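You operate a simulated robot arm through the tools that you are given. There is no shell and no other tool.

The job below is to be done with a simulated robot arm. You get a single attempt, and the scene is never put back.

Task
Tighten the three valve caps in numbered order, at the job card's torque.
Fine: put the driver back in its holster. Set down upright: torque driver.

It is judged by the outcome, as a careful person would: the job done as asked, and still so three seconds after it is handed in. It fails if anything else is knocked over, pushed out of place, dropped, spilled or broken. A push-on lid holds only when it is set on centred and level and pressed home; a screw cap is set on level and turned clockwise until tight.

Robot
A 7-joint arm with a four-finger gripper, fixed in place. Base frame: the origin is on the floor under the middle of its stand, x ahead of it, y to its left, z up. Lengths are in mm, angles in rad, forces in N, time in s.
It reaches about 1223 mm from its shoulder. Its first joint turns from -1.204 to 3.002 rad. Payload 3.67 kg.
Tool frame: the origin (TCP) lies between the finger pads and is the grasp point; the fingertips stand 28 mm ahead of it; z points along the fingers, y is the line along which they close. The gripper opens to 112 mm; its body begins 73 mm behind the TCP.
Orientation is told as [roll, pitch, yaw] about the base's x, y, z axes, in that order, counted from this pose: with the fingers straight down and closing along the base's y, the tool's x points along the base's -x, its y along +y and its z along -z.

Tools
- The arm moves only by the tool apply_moves. Its argument "moves" is a list of rows, each an object of numbers (a shift or turn left out is 0, a gripper value left out holds the last): "rx", "ry", "rz": the turn, a rotation vector about the tool's x, y, z in rad; "x", "y", "z": the shift along the tool's x, y, z in mm; "claw": the closure in counts, from 0 (fully open) to 255 (shut). In form: [{"rx": .., "ry": .., "rz": .., "x": .., "y": .., "z": .., "claw": ..}, ...]. A call has 1 to 20 rows; each row is the pose to reach, as a shift and turn from the pose commanded when the call began, along the tool's axes at that moment. Rows are played at 5 a second. More than 50 mm and 0.15 rad between two rows, or a gripper value outside its range, and nothing of the call is played. A pose out of reach is approached as far as the arm can. The call stops where the force on the tool passes 40 N (or 10 N more than at its start, if that is more) or the arm is blocked; 0.2 s more then pass. The fingers move at their own pace (about 102.5 mm/s each) and stop on an object; they squeeze with about 43 N. The grip force told is the motor's: it shows also when the fingers shut on nothing. Time passes only in rows, and 0.2 s behind the last, so rows that repeat a pose let the fingers close. It gives the time, the measured TCP pose, the force on the tool (base axes), the opening and the grip force at its end, in the units of the frame above (readings bear some noise), with the torque about the TCP (base axes, N m) and any sound that the robot's microphone picked up.
- Cameras (640 x 400 px; columns grow to the right, rows downward): "scene" is fixed at [401, 500.4, 1697.8]; the picture's right is [-0.98, -0.21, 0.00], its down [-0.09, 0.41, -0.91] and it looks along [0.19, -0.89, -0.42] (base axes); focal length 313 px, centre (320, 200). "wrist" rides on the gripper at [60, -18, -104] in the tool frame; the picture's right is [0.29, 0.96, 0.00], its down [-0.80, 0.24, -0.55] and it looks along [-0.53, 0.16, 0.83] (tool axes); focal length 234 px, centre (320, 200). There is no depth. A picture from a camera that has moved, and an enlarged one, comes with that camera's place and axes in the base frame and with its lens.
- grab_frame(camera): a new picture of that camera. No time passes.
- move_column(by): slides the trunk up (or, below 0, down) by that many mm; the arm rides with it, the base frame stays. It gives what a move gives, with no picture.
- close_up(camera, box): a new picture of the part [left, top, right, bottom] of that camera's present view, enlarged. No time passes.
- hand_in(): hands the job in; it is judged then, once.

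Nothing tells you positions but the pictures and the camera data. Unless the task says otherwise, let go and move clear before handing in.

The tools are called after ">>>" as name(argument=value, ...) on one line, values as JSON. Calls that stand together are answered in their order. apply_moves: Moves the arm, as the interface text tells. Its arguments: {"type":"object","properties":{"moves":{"type":"array"}},"required":["moves"]} The other tools are called the same way: move_column (by) moves the trunk up or down; grab_frame (camera) takes a picture; close_up (camera, box) takes an enlarged picture of a part of a camera's view; hand_in () hands the job in.

At the start:

```text
time: 0.0
position: [426.0, -597.3, 1305.8]
tool_rot: [0.001, 0.0, -0.003]
ft_force: [-0.8, -0.2, -0.7]
moment: [-0.01, 0.0, 0.0]
width: 112.1
finger_force: 0.1
trunk travel left (down, up): [-725.0, 115.0]
```

scene: 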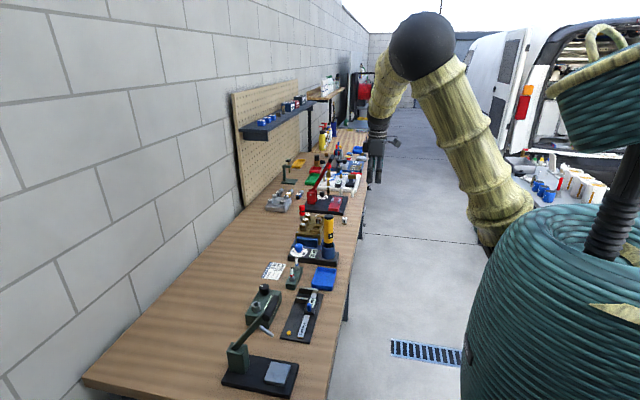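
wrist: 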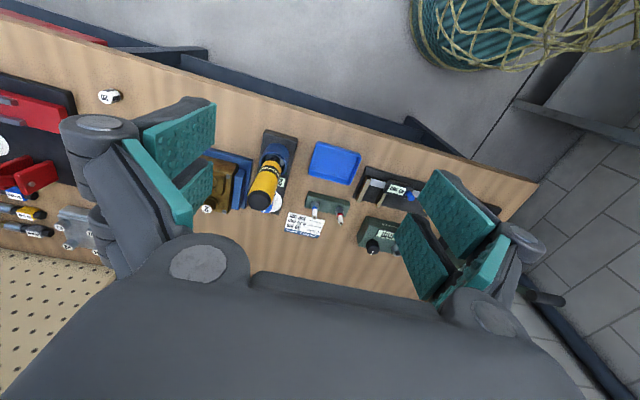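

I see a long workbench with many fixtures; a yellow/blue torque driver seems to stand in a holster near the middle, with a job card near it. I'll look closer before moving.

>>> close_up(camera="scene", box=[220, 200, 380, 300])

>>> close_up(camera="scene", box=[220, 280, 380, 400])

>>> close_up(camera="wrist", box=[190, 120, 350, 250])

>>> close_up(camera="wrist", box=[0, 60, 130, 260])

>>> close_up(camera="scene", box=[250, 130, 380, 220])

```text
4.00 times, centred on (300, 250) of scene
camera zoom: at [401.0, 500.4, 1697.8], right [-0.98, -0.21, 0.0], down [-0.09, 0.41, -0.91], along [0.19, -0.89, -0.42], focal length 1251 px, centre (400, 0)
```

zoom: 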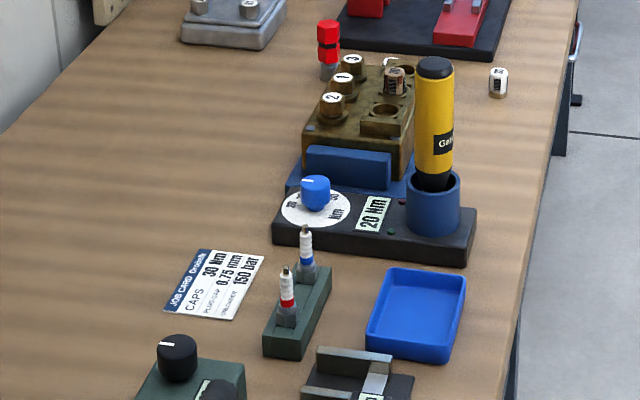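

```text
3.33 times, centred on (300, 340) of scene
camera zoom: at [401.0, 500.4, 1697.8], right [-0.98, -0.21, 0.0], down [-0.09, 0.41, -0.91], along [0.19, -0.89, -0.42], focal length 1042 px, centre (387, -267)
```

zoom: 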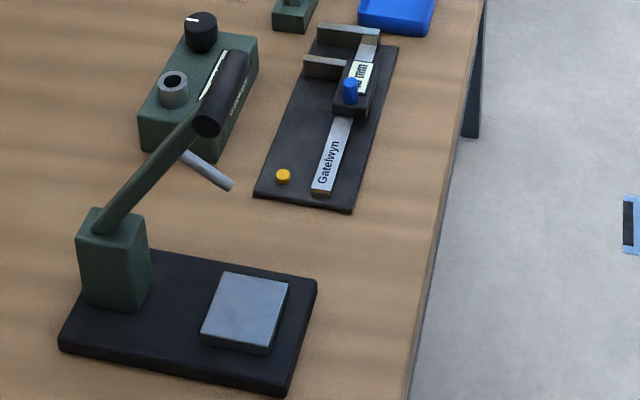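

```text
3.08 times, centred on (270, 185) of wrist
camera zoom: at [366.9, -616.7, 1409.2], right [-0.29, 0.96, 0.0], down [0.8, 0.24, 0.55], along [0.53, 0.16, -0.83], focal length 720 px, centre (474, 246)
```

zoom: 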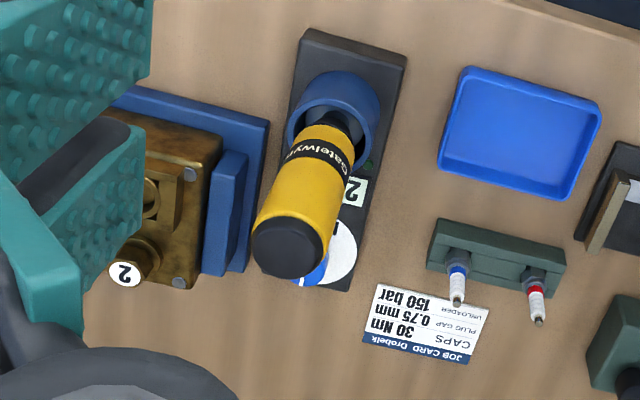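

```text
2.00 times, centred on (65, 160) of wrist
camera zoom: at [366.9, -616.7, 1409.2], right [-0.29, 0.96, 0.0], down [0.8, 0.24, 0.55], along [0.53, 0.16, -0.83], focal length 468 px, centre (830, 280)
```

zoom: 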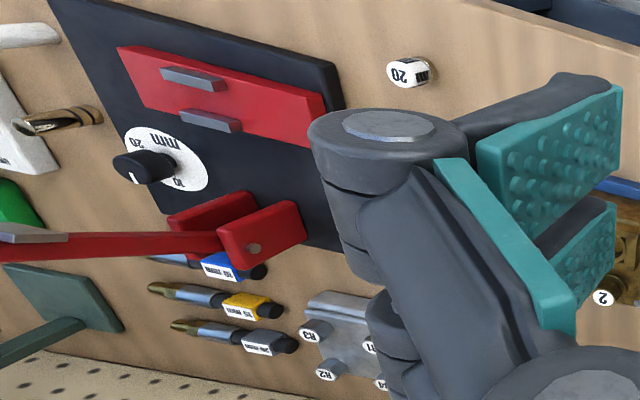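

```text
4.44 times, centred on (315, 175) of scene
camera zoom: at [401.0, 500.4, 1697.8], right [-0.98, -0.21, 0.0], down [-0.09, 0.41, -0.91], along [0.19, -0.89, -0.42], focal length 1390 px, centre (342, 311)
```

zoom: 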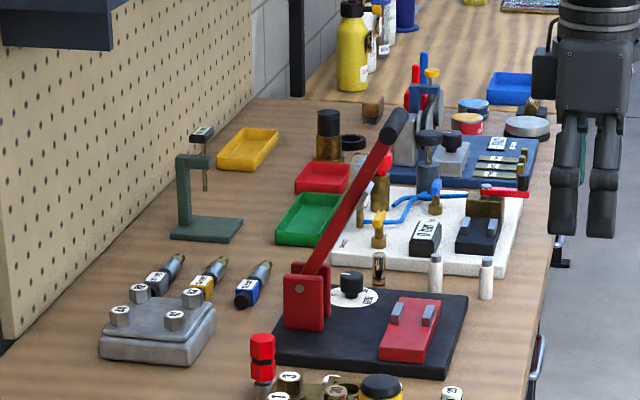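

The job card reads CAPS 30 Nm, but the driver station's display shows 20 Nm, so its blue dial has to be set to 30 first. I put the bench at z≈860, the driver at about (605,-651), the dial at about (748,-662), and the caps 2/1/3 near x≈757 and y≈-782/-833/-883. Next I'll move the wrist camera over for a better look.

>>> apply_moves(moves=[{"x": -15, "y": -43, "z": 2}, {"x": -30, "y": -86, "z": 4}, {"x": -45, "y": -129, "z": 6}, {"x": -60, "y": -172, "z": 8}, {"x": -75, "y": -215, "z": 10}, {"x": -90, "y": -257, "z": 10}])

```text
time: 1.4
position: [517.3, -859.2, 1293.4]
tool_rot: [0.004, 0.003, 0.001]
ft_force: [-1.4, -0.6, 0.3]
moment: [0.02, 0.05, -0.04]
width: 112.1
finger_force: 0.0
trunk travel left (down, up): [-725.0, 115.0]
```

>>> grab_frame(camera="wrist")

>>> close_up(camera="wrist", box=[240, 100, 400, 220])

>>> grab_frame(camera="scene")

```text
taken
camera wrist: at [457.6, -878.8, 1397.2], right [-0.29, 0.96, 0.0], down [0.8, 0.24, 0.55], along [0.53, 0.16, -0.83], focal length 234 px, centre (320, 200)
```

wrist: 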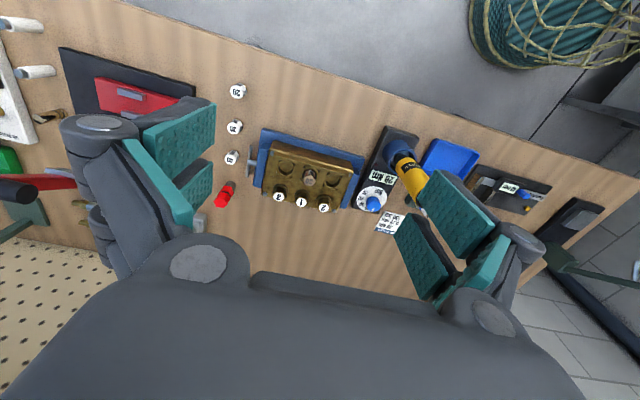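

```text
3.33 times, centred on (320, 160) of wrist
camera zoom: at [457.6, -878.8, 1397.2], right [-0.29, 0.96, 0.0], down [0.8, 0.24, 0.55], along [0.53, 0.16, -0.83], focal length 781 px, centre (320, 333)
```

zoom: 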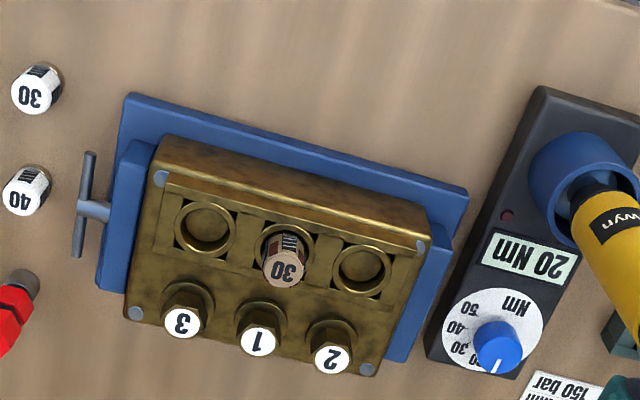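

```text
taken
```

scene: 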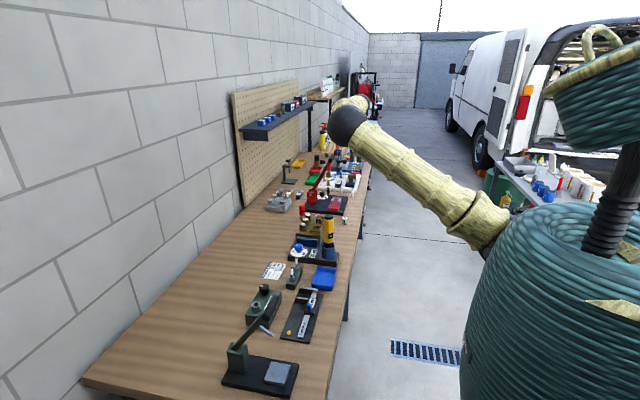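

>>> close_up(camera="wrist", box=[340, 150, 420, 220])

>>> close_up(camera="scene", box=[280, 230, 340, 270])

```text
5.71 times, centred on (380, 185) of wrist
camera zoom: at [457.6, -878.8, 1397.2], right [-0.29, 0.96, 0.0], down [0.8, 0.24, 0.55], along [0.53, 0.16, -0.83], focal length 1338 px, centre (-23, 286)
```

zoom: 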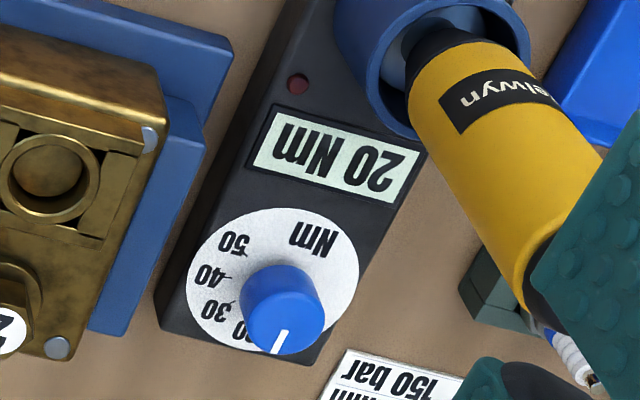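

```text
10.00 times, centred on (310, 250) of scene
camera zoom: at [401.0, 500.4, 1697.8], right [-0.98, -0.21, 0.0], down [-0.09, 0.41, -0.91], along [0.19, -0.89, -0.42], focal length 3128 px, centre (420, -300)
```

zoom: 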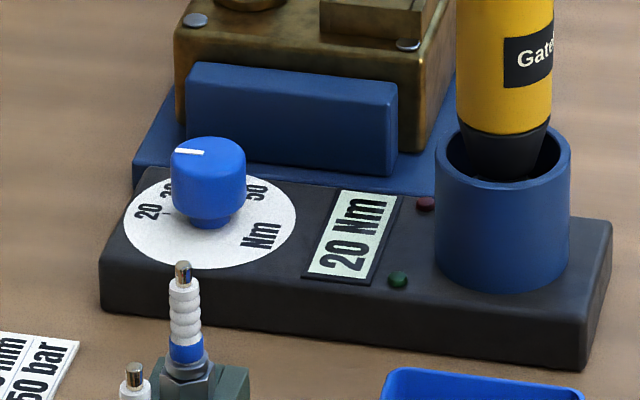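

The dial numbers rise clockwise as seen from above (20 → 30 → 40 → 50), and the white pointer is now at 20. I'll hold still briefly to see how the measured pose settles against the commanded one, then move above the dial.

>>> apply_moves(moves=[{}, {}])

```text
time: 2.0
position: [516.0, -854.1, 1296.8]
tool_rot: [0.0, 0.001, -0.003]
ft_force: [-0.3, 0.5, -1.0]
moment: [0.02, 0.0, -0.02]
width: 112.1
finger_force: 0.0
trunk travel left (down, up): [-725.0, 115.0]
```

>>> apply_moves(moves=[{"x": -26, "y": 28, "z": 16}, {"x": -52, "y": 56, "z": 32}, {"x": -78, "y": 84, "z": 48}, {"x": -104, "y": 112, "z": 64}, {"x": -130, "y": 140, "z": 80}, {"x": -156, "y": 168, "z": 98}, {"x": -184, "y": 197, "z": 116}, {"x": -184, "y": 197, "z": 116}, {"x": -184, "y": 197, "z": 116}])

>>> grab_frame(camera="wrist")

>>> grab_frame(camera="scene")

```text
time: 4.0
position: [699.8, -658.4, 1177.8]
tool_rot: [0.0, 0.001, -0.001]
ft_force: [0.9, 1.4, 0.1]
moment: [-0.03, 0.01, 0.01]
width: 112.1
finger_force: 0.0
trunk travel left (down, up): [-725.0, 115.0]
```

```text
taken
camera wrist: at [641.5, -677.3, 1282.3], right [-0.29, 0.96, 0.0], down [0.8, 0.24, 0.55], along [0.53, 0.16, -0.83], focal length 234 px, centre (320, 200)
```

wrist: 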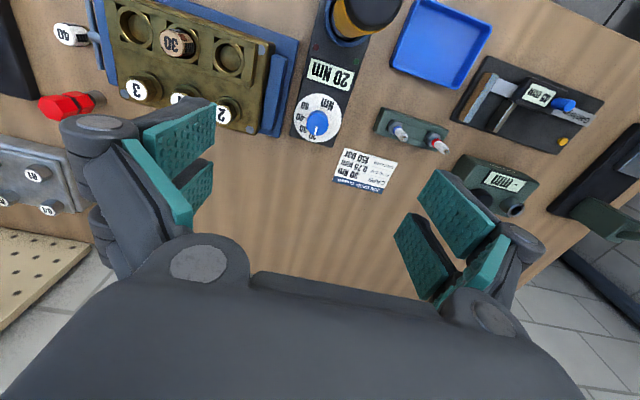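

```text
taken
```

scene: 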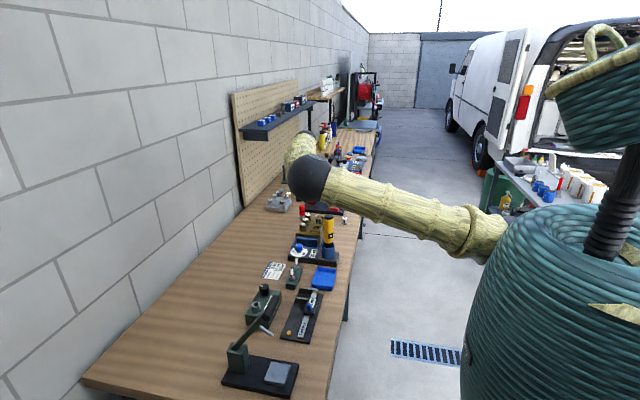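

>>> close_up(camera="wrist", box=[280, 40, 400, 160])

```text
3.33 times, centred on (340, 100) of wrist
camera zoom: at [641.5, -677.3, 1282.3], right [-0.29, 0.96, 0.0], down [0.8, 0.24, 0.55], along [0.53, 0.16, -0.83], focal length 781 px, centre (253, 533)
```

zoom: 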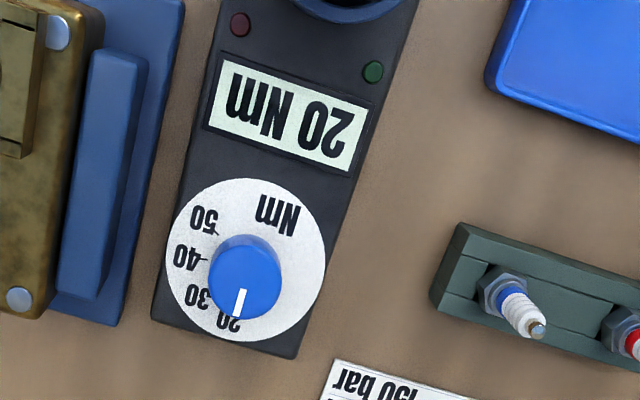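

The dial disc is at about (740.5,-651) with its top at about z=884, and the knob is about 34 mm wide with its top near z=923. The marks are about 39.5° apart. I'll narrow the fingers and come down partway above the knob to check alignment.

>>> apply_moves(moves=[{"x": -10, "y": 1.5, "z": 36, "claw": 141}, {"x": -20, "y": 3, "z": 72}, {"x": -30, "y": 4.5, "z": 108}, {"x": -40.5, "y": 6.3, "z": 144}, {"x": -40.5, "y": 6.3, "z": 160}, {"x": -40.5, "y": 6.3, "z": 160}, {"x": -40.5, "y": 6.3, "z": 160}])

>>> grab_frame(camera="wrist")

>>> grab_frame(camera="scene")

>>> close_up(camera="scene", box=[260, 180, 380, 270])

```text
time: 5.6
position: [739.5, -650.9, 1019.4]
tool_rot: [0.001, -0.001, -0.003]
ft_force: [-0.8, -0.8, 1.0]
moment: [0.01, 0.01, 0.02]
width: 50.0
finger_force: 0.1
trunk travel left (down, up): [-725.0, 115.0]
```

```text
taken
camera wrist: at [680.1, -670.7, 1122.4], right [-0.29, 0.96, 0.0], down [0.8, 0.24, 0.55], along [0.53, 0.16, -0.83], focal length 234 px, centre (320, 200)
```

wrist: 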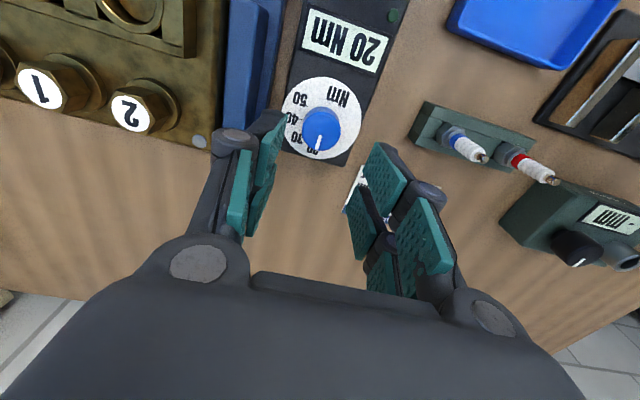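

```text
taken
```

scene: 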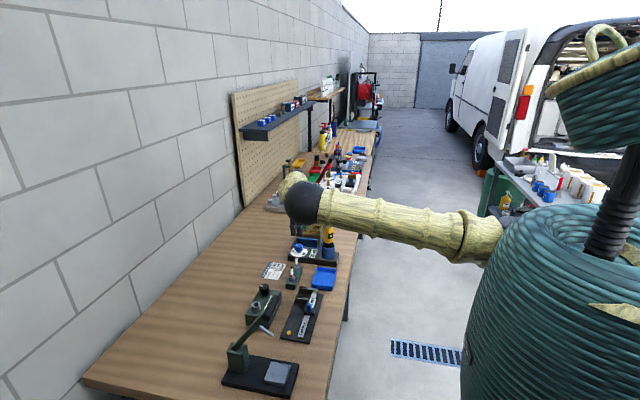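

```text
4.44 times, centred on (320, 225) of scene
camera zoom: at [401.0, 500.4, 1697.8], right [-0.98, -0.21, 0.0], down [-0.09, 0.41, -0.91], along [0.19, -0.89, -0.42], focal length 1390 px, centre (320, 89)
```

zoom: 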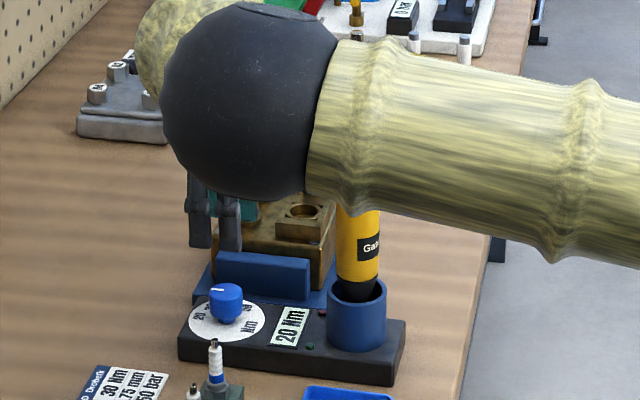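

>>> close_up(camera="wrist", box=[260, 60, 380, 180])

```text
3.33 times, centred on (320, 120) of wrist
camera zoom: at [680.1, -670.7, 1122.4], right [-0.29, 0.96, 0.0], down [0.8, 0.24, 0.55], along [0.53, 0.16, -0.83], focal length 781 px, centre (320, 467)
```

zoom: 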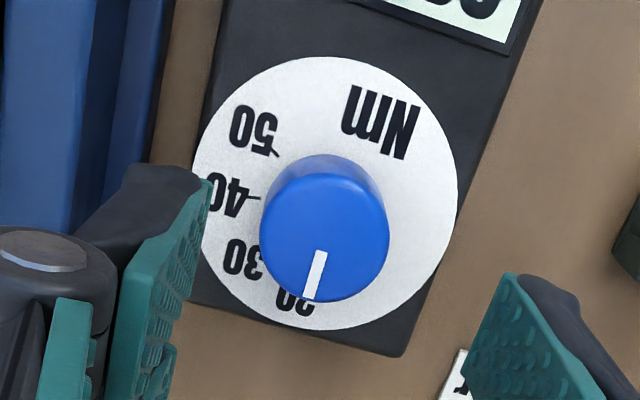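

The knob is centred under the tool axis to within about 1.5 mm. I'll come down to z≈920, leaving about 8 mm between fingertips and disc, and close on the knob.

>>> apply_moves(moves=[{"x": 0.5, "z": 35}, {"x": 0.5, "z": 70}, {"x": 0.5, "z": 98}, {"x": 0.5, "z": 98}, {"x": 0.5, "z": 98, "claw": 200}, {"x": 0.5, "z": 98, "claw": 255}, {"x": 0.5, "z": 98}])

>>> grab_frame(camera="wrist")

```text
time: 7.2
position: [739.0, -650.6, 920.5]
tool_rot: [0.001, 0.0, 0.002]
ft_force: [0.4, 12.9, -3.9]
moment: [0.42, -0.36, 0.01]
width: 31.6
finger_force: 45.1
trunk travel left (down, up): [-725.0, 115.0]
```

```text
taken
camera wrist: at [679.9, -669.7, 1024.4], right [-0.29, 0.96, 0.0], down [0.8, 0.24, 0.55], along [0.53, 0.16, -0.83], focal length 234 px, centre (320, 200)
```

wrist: 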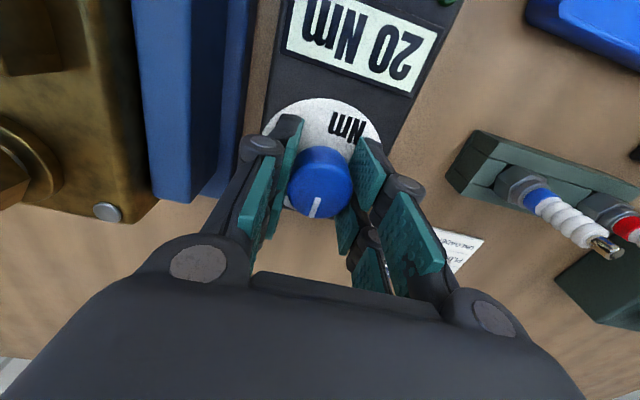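

The knob is gripped, with a 13 N side load toward +y. I'll shift slightly to relieve that and turn clockwise in steps toward 30.

>>> apply_moves(moves=[{"y": 1}, {"y": 1, "rz": 0.12}, {"y": 1, "rz": 0.24}, {"y": 1, "rz": 0.35}, {"y": 1, "rz": 0.35}])

>>> grab_frame(camera="wrist")

```text
time: 8.4
position: [739.7, -650.4, 920.7]
tool_rot: [0.0, -0.001, -0.352]
ft_force: [-8.2, 14.0, -9.4]
moment: [0.1, -0.09, 0.03]
width: 31.8
finger_force: 45.3
trunk travel left (down, up): [-725.0, 115.0]
```

```text
taken
camera wrist: at [677.5, -647.6, 1024.5], right [0.06, 1.0, 0.0], down [0.83, -0.05, 0.55], along [0.55, -0.03, -0.83], focal length 234 px, centre (320, 200)
```

wrist: 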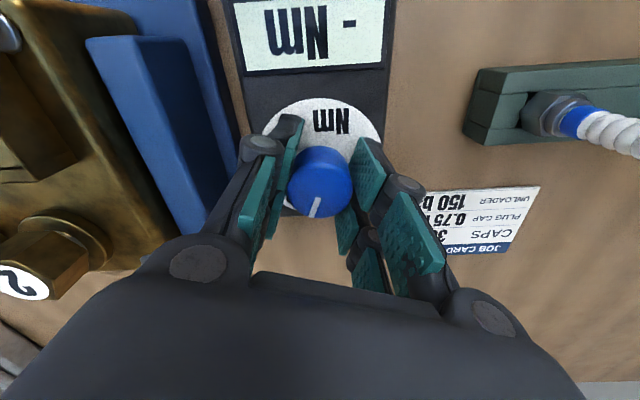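

The display shows "- Nm", so the pointer is between marks and the dial is following. I'll keep turning to about 0.69 rad total.

>>> apply_moves(moves=[{"rz": 0.12}, {"rz": 0.24}, {"rz": 0.34}, {"rz": 0.34}])

>>> grab_frame(camera="wrist")

```text
time: 9.4
position: [740.1, -650.6, 919.8]
tool_rot: [0.0, 0.001, -0.693]
ft_force: [-16.2, 19.5, -17.8]
moment: [0.56, 0.47, 0.03]
width: 31.7
finger_force: 45.0
trunk travel left (down, up): [-725.0, 115.0]
```

```text
taken
camera wrist: at [682.8, -627.2, 1024.7], right [0.39, 0.92, 0.0], down [0.77, -0.32, 0.55], along [0.51, -0.22, -0.83], focal length 234 px, centre (320, 200)
```

wrist: 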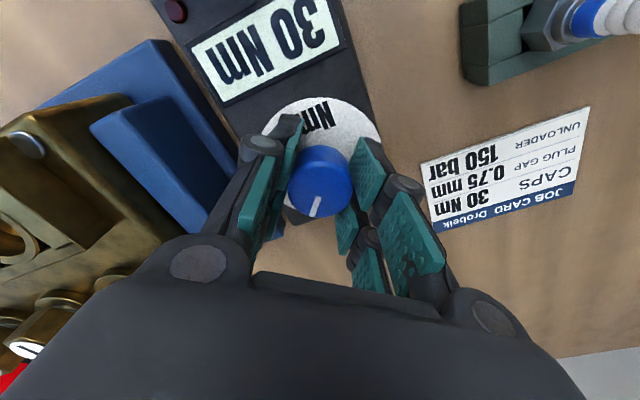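

The display reads 30 Nm. I'll release the knob and rise straight up.

>>> apply_moves(moves=[{"claw": 180}, {"claw": 141}, {"claw": 141}, {"z": -40}, {"z": -80}, {"z": -110}, {"z": -110}])

>>> grab_frame(camera="wrist")

>>> close_up(camera="scene", box=[270, 220, 350, 270])

```text
time: 11.0
position: [740.7, -651.3, 1031.2]
tool_rot: [0.0, -0.001, -0.69]
ft_force: [-0.2, 0.5, 0.5]
moment: [0.02, 0.0, 0.0]
width: 50.0
finger_force: 0.2
trunk travel left (down, up): [-725.0, 115.0]
```

```text
taken
camera wrist: at [683.5, -628.6, 1134.8], right [0.39, 0.92, 0.0], down [0.77, -0.32, 0.55], along [0.51, -0.21, -0.83], focal length 234 px, centre (320, 200)
```

wrist: 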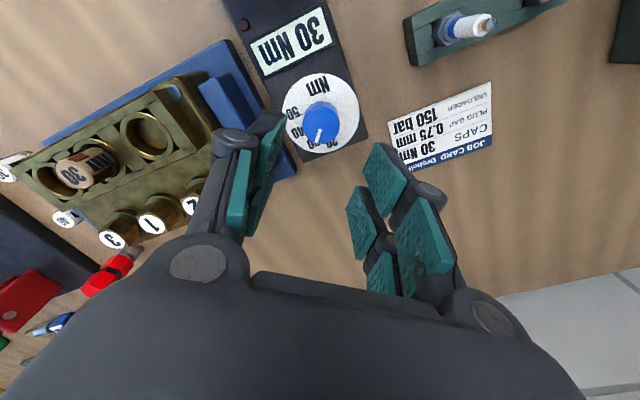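

```text
8.00 times, centred on (310, 245) of scene
camera zoom: at [401.0, 500.4, 1697.8], right [-0.98, -0.21, 0.0], down [-0.09, 0.41, -0.91], along [0.19, -0.89, -0.42], focal length 2502 px, centre (400, -160)
```

zoom: 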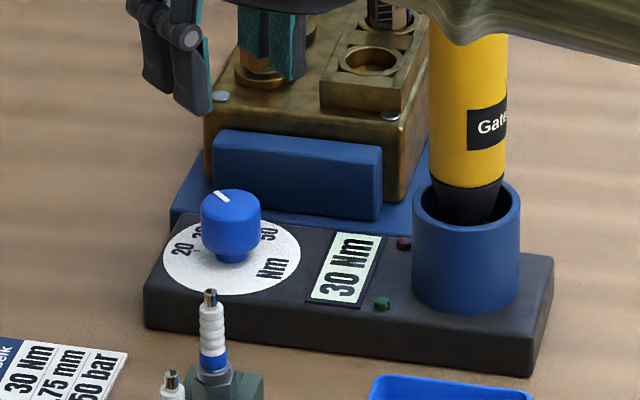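

The dial stays at 30 Nm after release. Now I'll rise clear, turn back to yaw 0, and then move over the driver.

>>> apply_moves(moves=[{"z": -45}, {"z": -90}, {"z": -110, "rz": -0.14}, {"z": -130, "rz": -0.28}, {"z": -150, "rz": -0.42}, {"z": -170, "rz": -0.56}, {"z": -190, "rz": -0.69, "claw": 60}, {"z": -190, "rz": -0.69}])

>>> apply_moves(moves=[{"x": 45}, {"x": 90}, {"x": 135, "y": -1}, {"x": 135, "y": -1}, {"x": 135, "y": -1}])

>>> grab_frame(camera="wrist")

>>> close_up(camera="wrist", box=[240, 20, 400, 200])

```text
time: 12.8
position: [742.0, -650.3, 1220.3]
tool_rot: [0.0, 0.0, -0.001]
ft_force: [0.4, -0.6, 0.1]
moment: [0.03, 0.0, -0.02]
width: 85.7
finger_force: 0.1
trunk travel left (down, up): [-725.0, 115.0]
```

```text
time: 14.0
position: [605.8, -651.2, 1222.4]
tool_rot: [0.0, 0.001, -0.003]
ft_force: [-0.3, 0.0, 0.3]
moment: [-0.01, -0.01, -0.01]
width: 85.8
finger_force: 0.0
trunk travel left (down, up): [-725.0, 115.0]
```

```text
taken
camera wrist: at [546.3, -670.4, 1325.5], right [-0.29, 0.96, 0.0], down [0.8, 0.24, 0.55], along [0.53, 0.16, -0.83], focal length 234 px, centre (320, 200)
```

wrist: 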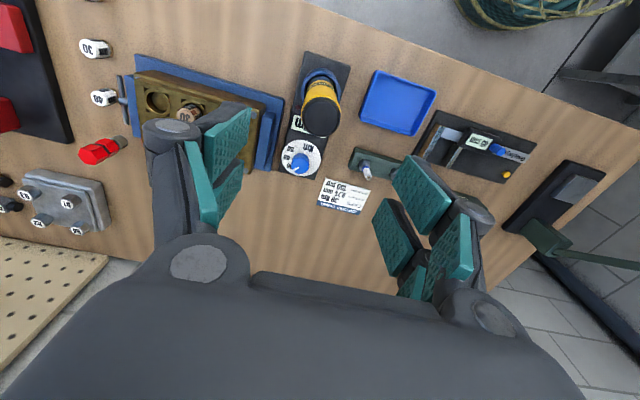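

```text
2.22 times, centred on (320, 110) of wrist
camera zoom: at [546.3, -670.4, 1325.5], right [-0.29, 0.96, 0.0], down [0.8, 0.24, 0.55], along [0.53, 0.16, -0.83], focal length 520 px, centre (320, 400)
```

zoom: 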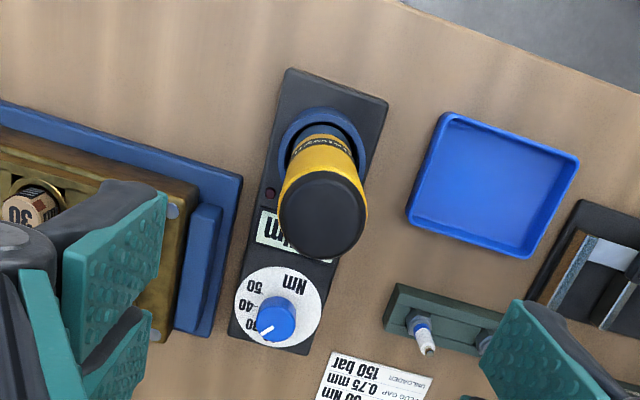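

The driver axis is at about (602,-651.5), with its top near z=1088 and a diameter of about 39 mm. I'll come down with the fingers straddling the handle and stop at z≈1037 so the palm stays about 20 mm clear.

>>> apply_moves(moves=[{"x": 3, "y": -0.5, "z": 40}, {"x": 3, "y": -0.5, "z": 80}, {"x": 3, "y": -0.5, "z": 115}, {"x": 3, "y": -0.5, "z": 115}, {"x": 3, "y": -0.5, "z": 115}])

>>> grab_frame(camera="wrist")

>>> close_up(camera="scene", box=[260, 160, 380, 270])

```text
time: 15.2
position: [604.0, -649.9, 1107.5]
tool_rot: [0.0, 0.0, -0.003]
ft_force: [1.3, -0.4, -0.6]
moment: [0.03, 0.0, -0.02]
width: 85.7
finger_force: 0.0
trunk travel left (down, up): [-725.0, 115.0]
```

```text
taken
camera wrist: at [544.5, -669.5, 1210.3], right [-0.29, 0.96, 0.0], down [0.8, 0.24, 0.55], along [0.53, 0.16, -0.83], focal length 234 px, centre (320, 200)
```

wrist: 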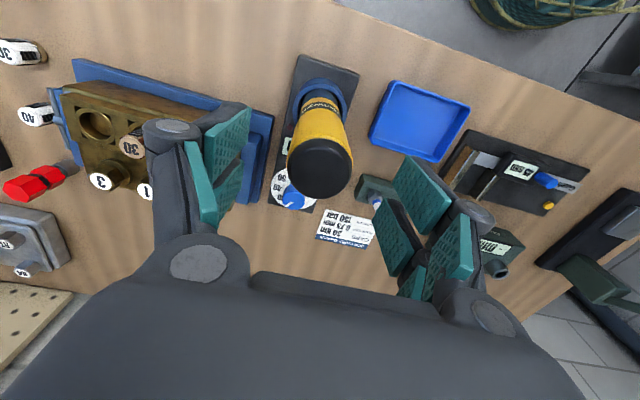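

```text
3.64 times, centred on (320, 215) of scene
camera zoom: at [401.0, 500.4, 1697.8], right [-0.98, -0.21, 0.0], down [-0.09, 0.41, -0.91], along [0.19, -0.89, -0.42], focal length 1137 px, centre (320, 146)
```

zoom: 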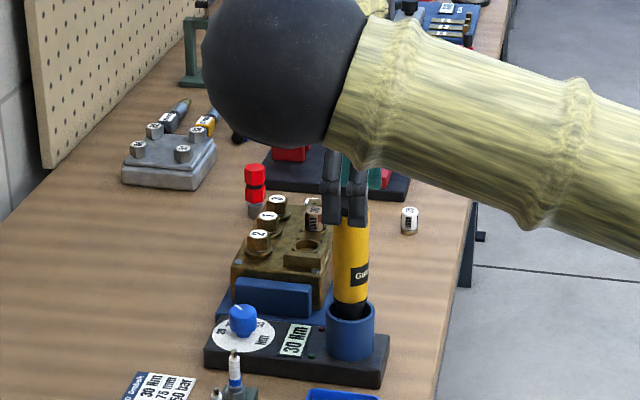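

>>> close_up(camera="wrist", box=[260, 70, 380, 210])

```text
2.86 times, centred on (320, 140) of wrist
camera zoom: at [544.5, -669.5, 1210.3], right [-0.29, 0.96, 0.0], down [0.8, 0.24, 0.55], along [0.53, 0.16, -0.83], focal length 669 px, centre (320, 371)
```

zoom: 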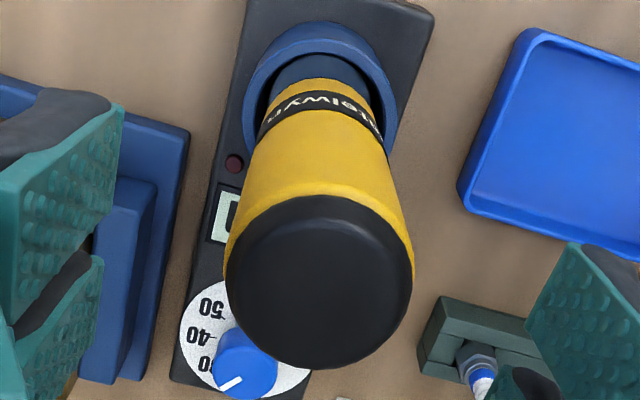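

>>> apply_moves(moves=[{"x": 1, "z": 30}, {"x": 1, "z": 55}, {"x": 1, "z": 67}, {"x": 1, "z": 67}, {"x": 1, "z": 67}])

>>> grab_frame(camera="wrist")

>>> close_up(camera="scene", box=[280, 170, 360, 270])

```text
time: 16.4
position: [601.6, -649.3, 1040.3]
tool_rot: [-0.001, -0.001, -0.003]
ft_force: [0.3, -1.3, -0.1]
moment: [0.01, -0.02, 0.0]
width: 85.5
finger_force: 0.1
trunk travel left (down, up): [-725.0, 115.0]
```

```text
taken
camera wrist: at [542.3, -668.9, 1144.1], right [-0.29, 0.96, 0.0], down [0.8, 0.24, 0.55], along [0.53, 0.16, -0.83], focal length 234 px, centre (320, 200)
```

wrist: 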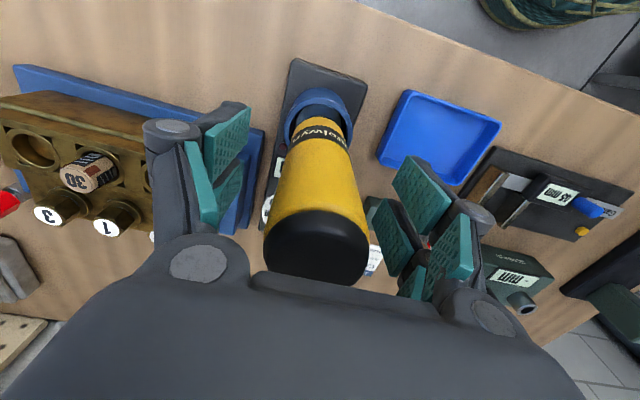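

```text
4.00 times, centred on (320, 220) of scene
camera zoom: at [401.0, 500.4, 1697.8], right [-0.98, -0.21, 0.0], down [-0.09, 0.41, -0.91], along [0.19, -0.89, -0.42], focal length 1251 px, centre (320, 120)
```

zoom: 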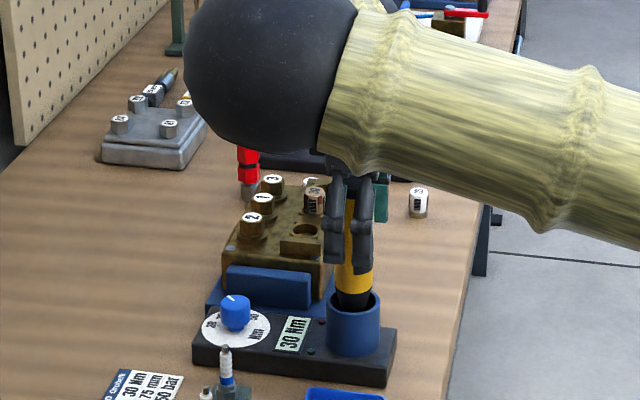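

The handle is between the fingers. I'll make a small centring correction and close the gripper on it.

>>> apply_moves(moves=[{"x": -1.5, "y": -1, "z": 5}, {"x": -1.5, "y": -1, "z": 5, "claw": 120}, {"x": -1.5, "y": -1, "z": 5, "claw": 200}, {"x": -1.5, "y": -1, "z": 5, "claw": 255}, {"x": -1.5, "y": -1, "z": 5, "claw": 255}, {"x": -1.5, "y": -1, "z": 5, "claw": 255}])

>>> grab_frame(camera="wrist")

```text
time: 17.8
position: [602.9, -651.0, 1035.3]
tool_rot: [0.0, -0.001, -0.002]
ft_force: [0.5, 0.6, -0.1]
moment: [0.13, 0.04, -0.02]
width: 39.7
finger_force: 42.6
trunk travel left (down, up): [-725.0, 115.0]
```

```text
taken
camera wrist: at [543.6, -670.3, 1138.6], right [-0.29, 0.96, 0.0], down [0.8, 0.24, 0.55], along [0.53, 0.16, -0.83], focal length 234 px, centre (320, 200)
```

wrist: 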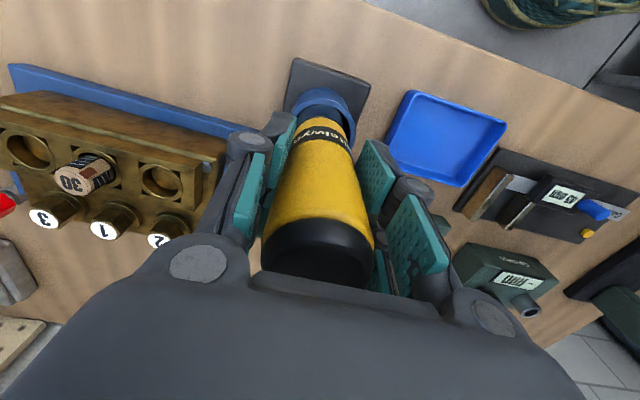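

The driver is held (39.7 mm wide, 43 N). I'll lift straight up out of the holster and check the hold.

>>> apply_moves(moves=[{"z": -15}, {"z": -30}, {"z": -50}, {"z": -75}, {"z": -100}, {"z": -130}, {"z": -160}, {"z": -160}, {"z": -160}])

>>> grab_frame(camera="wrist")

>>> close_up(camera="scene", box=[270, 150, 370, 270])

```text
time: 19.8
position: [602.2, -651.6, 1195.3]
tool_rot: [0.001, 0.0, -0.003]
ft_force: [0.5, 1.8, -4.2]
moment: [0.0, 0.0, 0.0]
width: 39.5
finger_force: 43.2
trunk travel left (down, up): [-725.0, 115.0]
```

```text
taken
camera wrist: at [543.2, -670.4, 1298.3], right [-0.29, 0.96, 0.0], down [0.8, 0.24, 0.55], along [0.53, 0.16, -0.83], focal length 234 px, centre (320, 200)
```

wrist: 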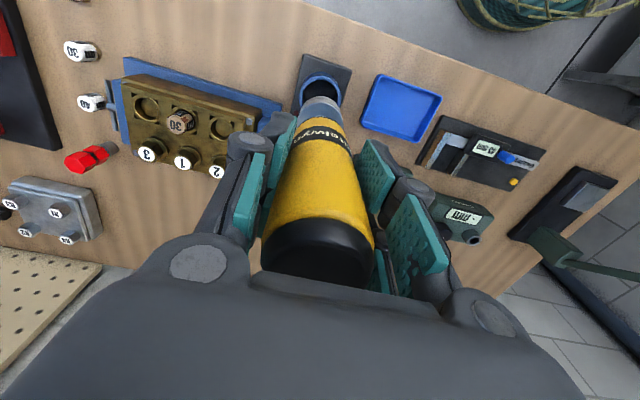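

```text
3.33 times, centred on (320, 210) of scene
camera zoom: at [401.0, 500.4, 1697.8], right [-0.98, -0.21, 0.0], down [-0.09, 0.41, -0.91], along [0.19, -0.89, -0.42], focal length 1042 px, centre (320, 167)
```

zoom: 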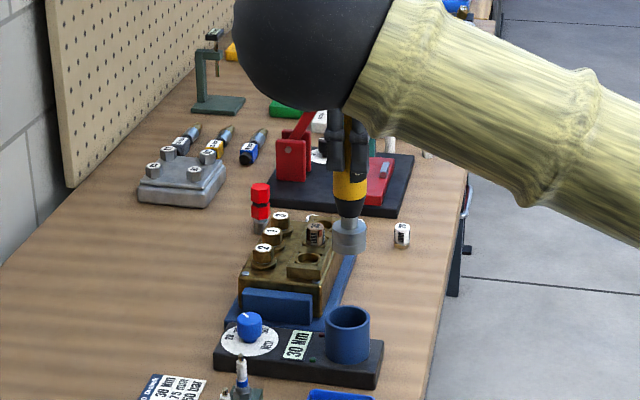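

>>> close_up(camera="scene", box=[290, 180, 350, 240])

>>> close_up(camera="wrist", box=[110, 60, 290, 190])

```text
6.67 times, centred on (320, 210) of scene
camera zoom: at [401.0, 500.4, 1697.8], right [-0.98, -0.21, 0.0], down [-0.09, 0.41, -0.91], along [0.19, -0.89, -0.42], focal length 2085 px, centre (320, 133)
```

zoom: 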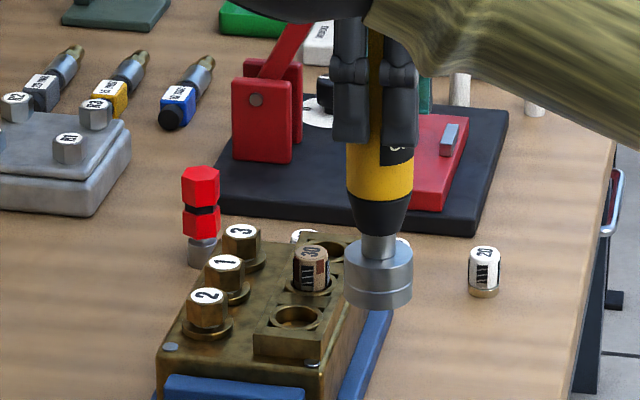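

```text
3.08 times, centred on (200, 125) of wrist
camera zoom: at [543.2, -670.4, 1298.3], right [-0.29, 0.96, 0.0], down [0.8, 0.24, 0.55], along [0.53, 0.16, -0.83], focal length 720 px, centre (689, 431)
```

zoom: 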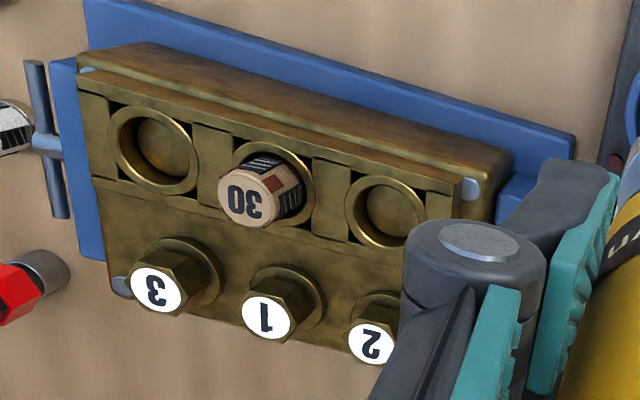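

The driver came out cleanly. Its socket end is about 149 mm below the TCP. The caps' tops are at z≈960, with cap 1 at (753.6,-831.8), cap 2 at (752.8,-780.4) and cap 3 at (754.6,-884.6). I'll move above cap 1 with about 60 mm to spare and look.

>>> apply_moves(moves=[{"x": -25, "y": -30, "z": 0}, {"x": -50, "y": -60, "z": 0}, {"x": -75, "y": -90, "z": 0}, {"x": -100, "y": -120, "z": 0}, {"x": -125, "y": -150, "z": 0}, {"x": -151, "y": -179, "z": 10}, {"x": -151, "y": -179, "z": 20}, {"x": -151, "y": -179, "z": 20}, {"x": -151, "y": -179, "z": 20}])

>>> grab_frame(camera="wrist")

>>> close_up(camera="scene", box=[270, 150, 370, 250])

>>> close_up(camera="wrist", box=[240, 40, 400, 160])

```text
time: 21.8
position: [756.5, -827.6, 1176.5]
tool_rot: [-0.004, -0.002, 0.0]
ft_force: [0.0, 0.9, -3.9]
moment: [-0.05, 0.03, 0.01]
width: 40.0
finger_force: 43.0
trunk travel left (down, up): [-725.0, 115.0]
```

```text
taken
camera wrist: at [696.5, -846.0, 1280.5], right [-0.29, 0.96, 0.0], down [0.8, 0.24, 0.55], along [0.53, 0.16, -0.83], focal length 234 px, centre (320, 200)
```

wrist: 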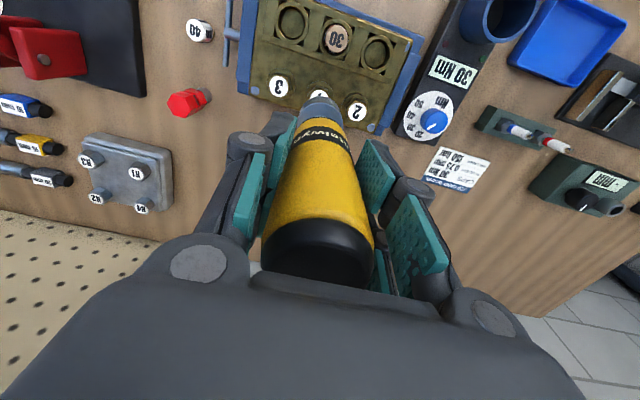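

```text
4.00 times, centred on (320, 200) of scene
camera zoom: at [401.0, 500.4, 1697.8], right [-0.98, -0.21, 0.0], down [-0.09, 0.41, -0.91], along [0.19, -0.89, -0.42], focal length 1251 px, centre (320, 200)
```

zoom: 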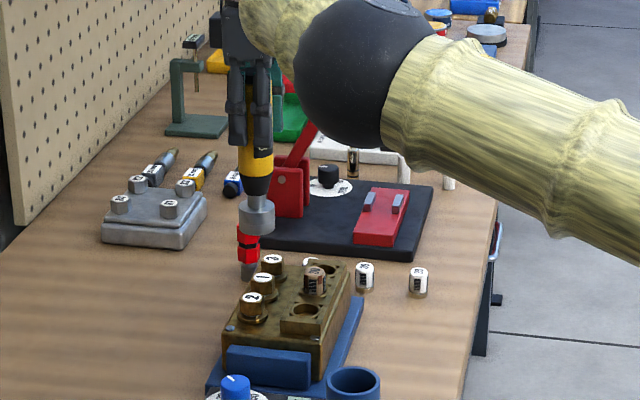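

```text
3.33 times, centred on (320, 100) of wrist
camera zoom: at [696.5, -846.0, 1280.5], right [-0.29, 0.96, 0.0], down [0.8, 0.24, 0.55], along [0.53, 0.16, -0.83], focal length 781 px, centre (320, 533)
```

zoom: 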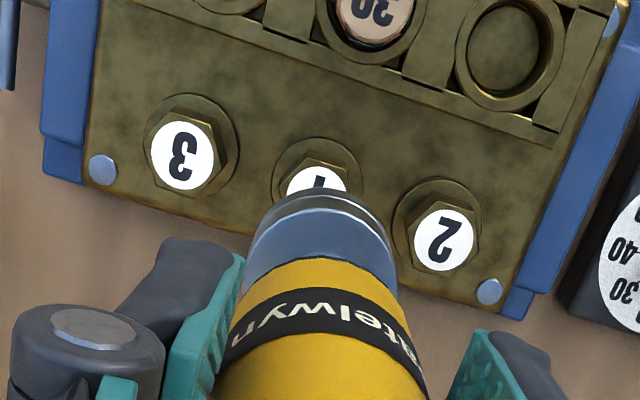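

>>> apply_moves(moves=[{}, {}, {}])

>>> close_up(camera="wrist", box=[240, 40, 400, 160])

>>> close_up(camera="scene", box=[290, 190, 350, 240])

```text
time: 22.6
position: [754.9, -829.5, 1176.3]
tool_rot: [0.0, 0.001, 0.001]
ft_force: [1.7, 0.9, -3.3]
moment: [-0.03, 0.02, 0.0]
width: 40.0
finger_force: 42.8
trunk travel left (down, up): [-725.0, 115.0]
```

```text
3.33 times, centred on (320, 100) of wrist
camera zoom: at [696.1, -848.2, 1279.2], right [-0.29, 0.96, 0.0], down [0.8, 0.24, 0.55], along [0.53, 0.16, -0.83], focal length 781 px, centre (320, 533)
```

zoom: 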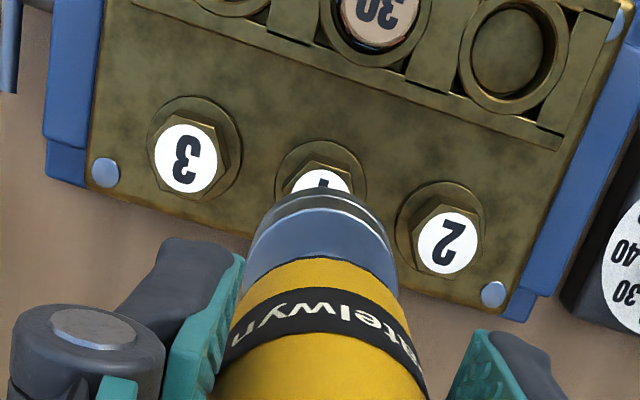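

```text
8.00 times, centred on (320, 215) of scene
camera zoom: at [401.0, 500.4, 1697.8], right [-0.98, -0.21, 0.0], down [-0.09, 0.41, -0.91], along [0.19, -0.89, -0.42], focal length 2502 px, centre (320, 80)
```

zoom: 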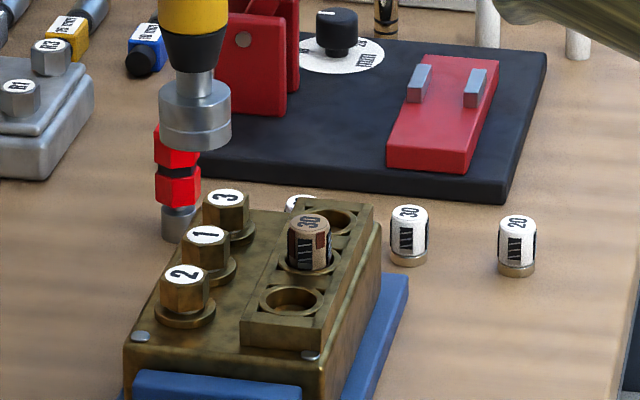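

The cap appears about 4.5 mm toward -x and 1.5 mm toward -y of the socket axis. I'll correct that and come down to just above cap 1 to check again.

>>> apply_moves(moves=[{"x": 4.5, "y": -1.5, "z": 15}, {"x": 4.5, "y": -1.5, "z": 35}, {"x": 4.5, "y": -1.5, "z": 50}, {"x": 4.5, "y": -1.5, "z": 50}, {"x": 4.5, "y": -1.5, "z": 50}, {"x": 4.5, "y": -1.5, "z": 50}])

>>> close_up(camera="wrist", box=[240, 40, 400, 160])

>>> close_up(camera="scene", box=[290, 190, 350, 240])

```text
time: 24.0
position: [750.2, -835.6, 1122.2]
tool_rot: [0.001, 0.002, -0.002]
ft_force: [-0.1, -0.7, -4.1]
moment: [-0.01, 0.0, 0.02]
width: 39.8
finger_force: 42.7
trunk travel left (down, up): [-725.0, 115.0]
```

```text
3.33 times, centred on (320, 100) of wrist
camera zoom: at [691.1, -855.0, 1226.1], right [-0.29, 0.96, 0.0], down [0.8, 0.24, 0.55], along [0.53, 0.16, -0.83], focal length 781 px, centre (320, 533)
```

zoom: 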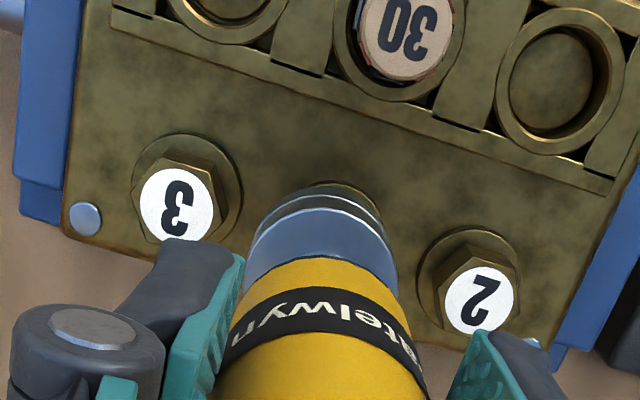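

```text
8.00 times, centred on (320, 215) of scene
camera zoom: at [401.0, 500.4, 1697.8], right [-0.98, -0.21, 0.0], down [-0.09, 0.41, -0.91], along [0.19, -0.89, -0.42], focal length 2502 px, centre (320, 80)
```

zoom: 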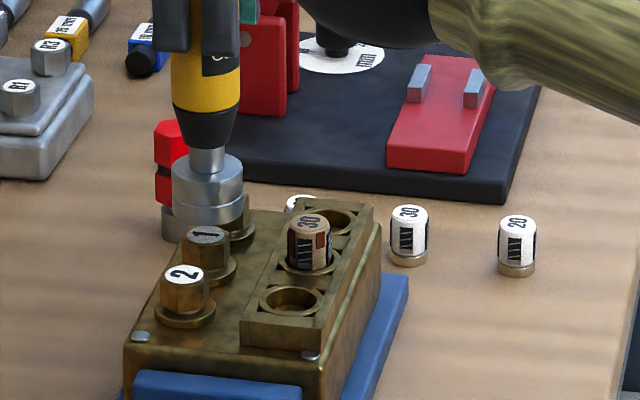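

>>> apply_moves(moves=[{}, {}, {}, {}, {}])

>>> apply_moves(moves=[{}])

>>> close_up(camera="wrist", box=[240, 40, 400, 160])

```text
time: 25.2
position: [750.0, -835.4, 1122.0]
tool_rot: [0.001, 0.001, -0.002]
ft_force: [-0.4, -0.4, -4.9]
moment: [0.01, 0.03, 0.03]
width: 40.0
finger_force: 43.3
trunk travel left (down, up): [-725.0, 115.0]
```

```text
time: 25.6
position: [750.8, -834.7, 1123.7]
tool_rot: [0.004, 0.001, -0.003]
ft_force: [-0.4, -0.1, -4.5]
moment: [-0.01, 0.01, 0.01]
width: 39.7
finger_force: 42.8
trunk travel left (down, up): [-725.0, 115.0]
```

```text
3.33 times, centred on (320, 100) of wrist
camera zoom: at [691.0, -854.6, 1226.4], right [-0.29, 0.96, 0.0], down [0.8, 0.24, 0.55], along [0.53, 0.16, -0.83], focal length 781 px, centre (320, 533)
```

zoom: 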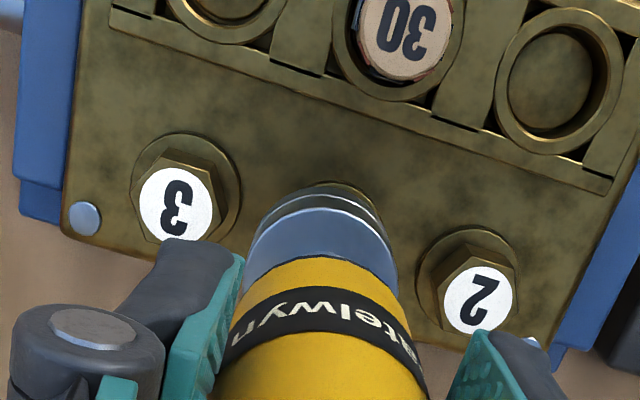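

>>> close_up(camera="scene", box=[298, 200, 328, 225])

>>> close_up(camera="wrist", box=[280, 80, 360, 140])

```text
16.00 times, centred on (313, 212) of scene
camera zoom: at [401.0, 500.4, 1697.8], right [-0.98, -0.21, 0.0], down [-0.09, 0.41, -0.91], along [0.19, -0.89, -0.42], focal length 5004 px, centre (432, 0)
```

zoom: 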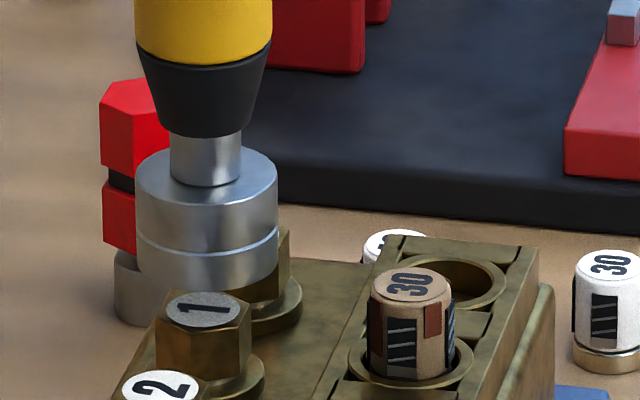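

```text
6.67 times, centred on (320, 110) of wrist
camera zoom: at [691.0, -854.6, 1226.4], right [-0.29, 0.96, 0.0], down [0.8, 0.24, 0.55], along [0.53, 0.16, -0.83], focal length 1561 px, centre (320, 800)
```

zoom: 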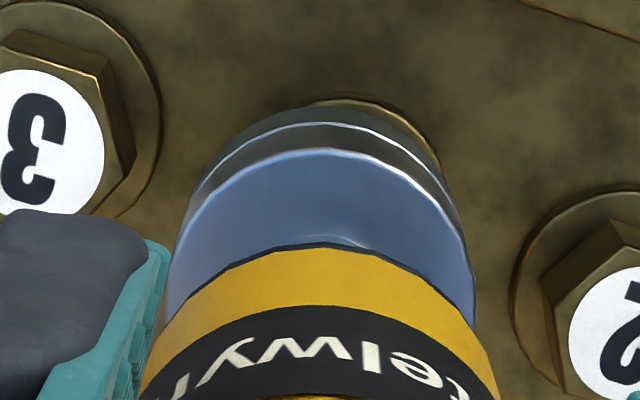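

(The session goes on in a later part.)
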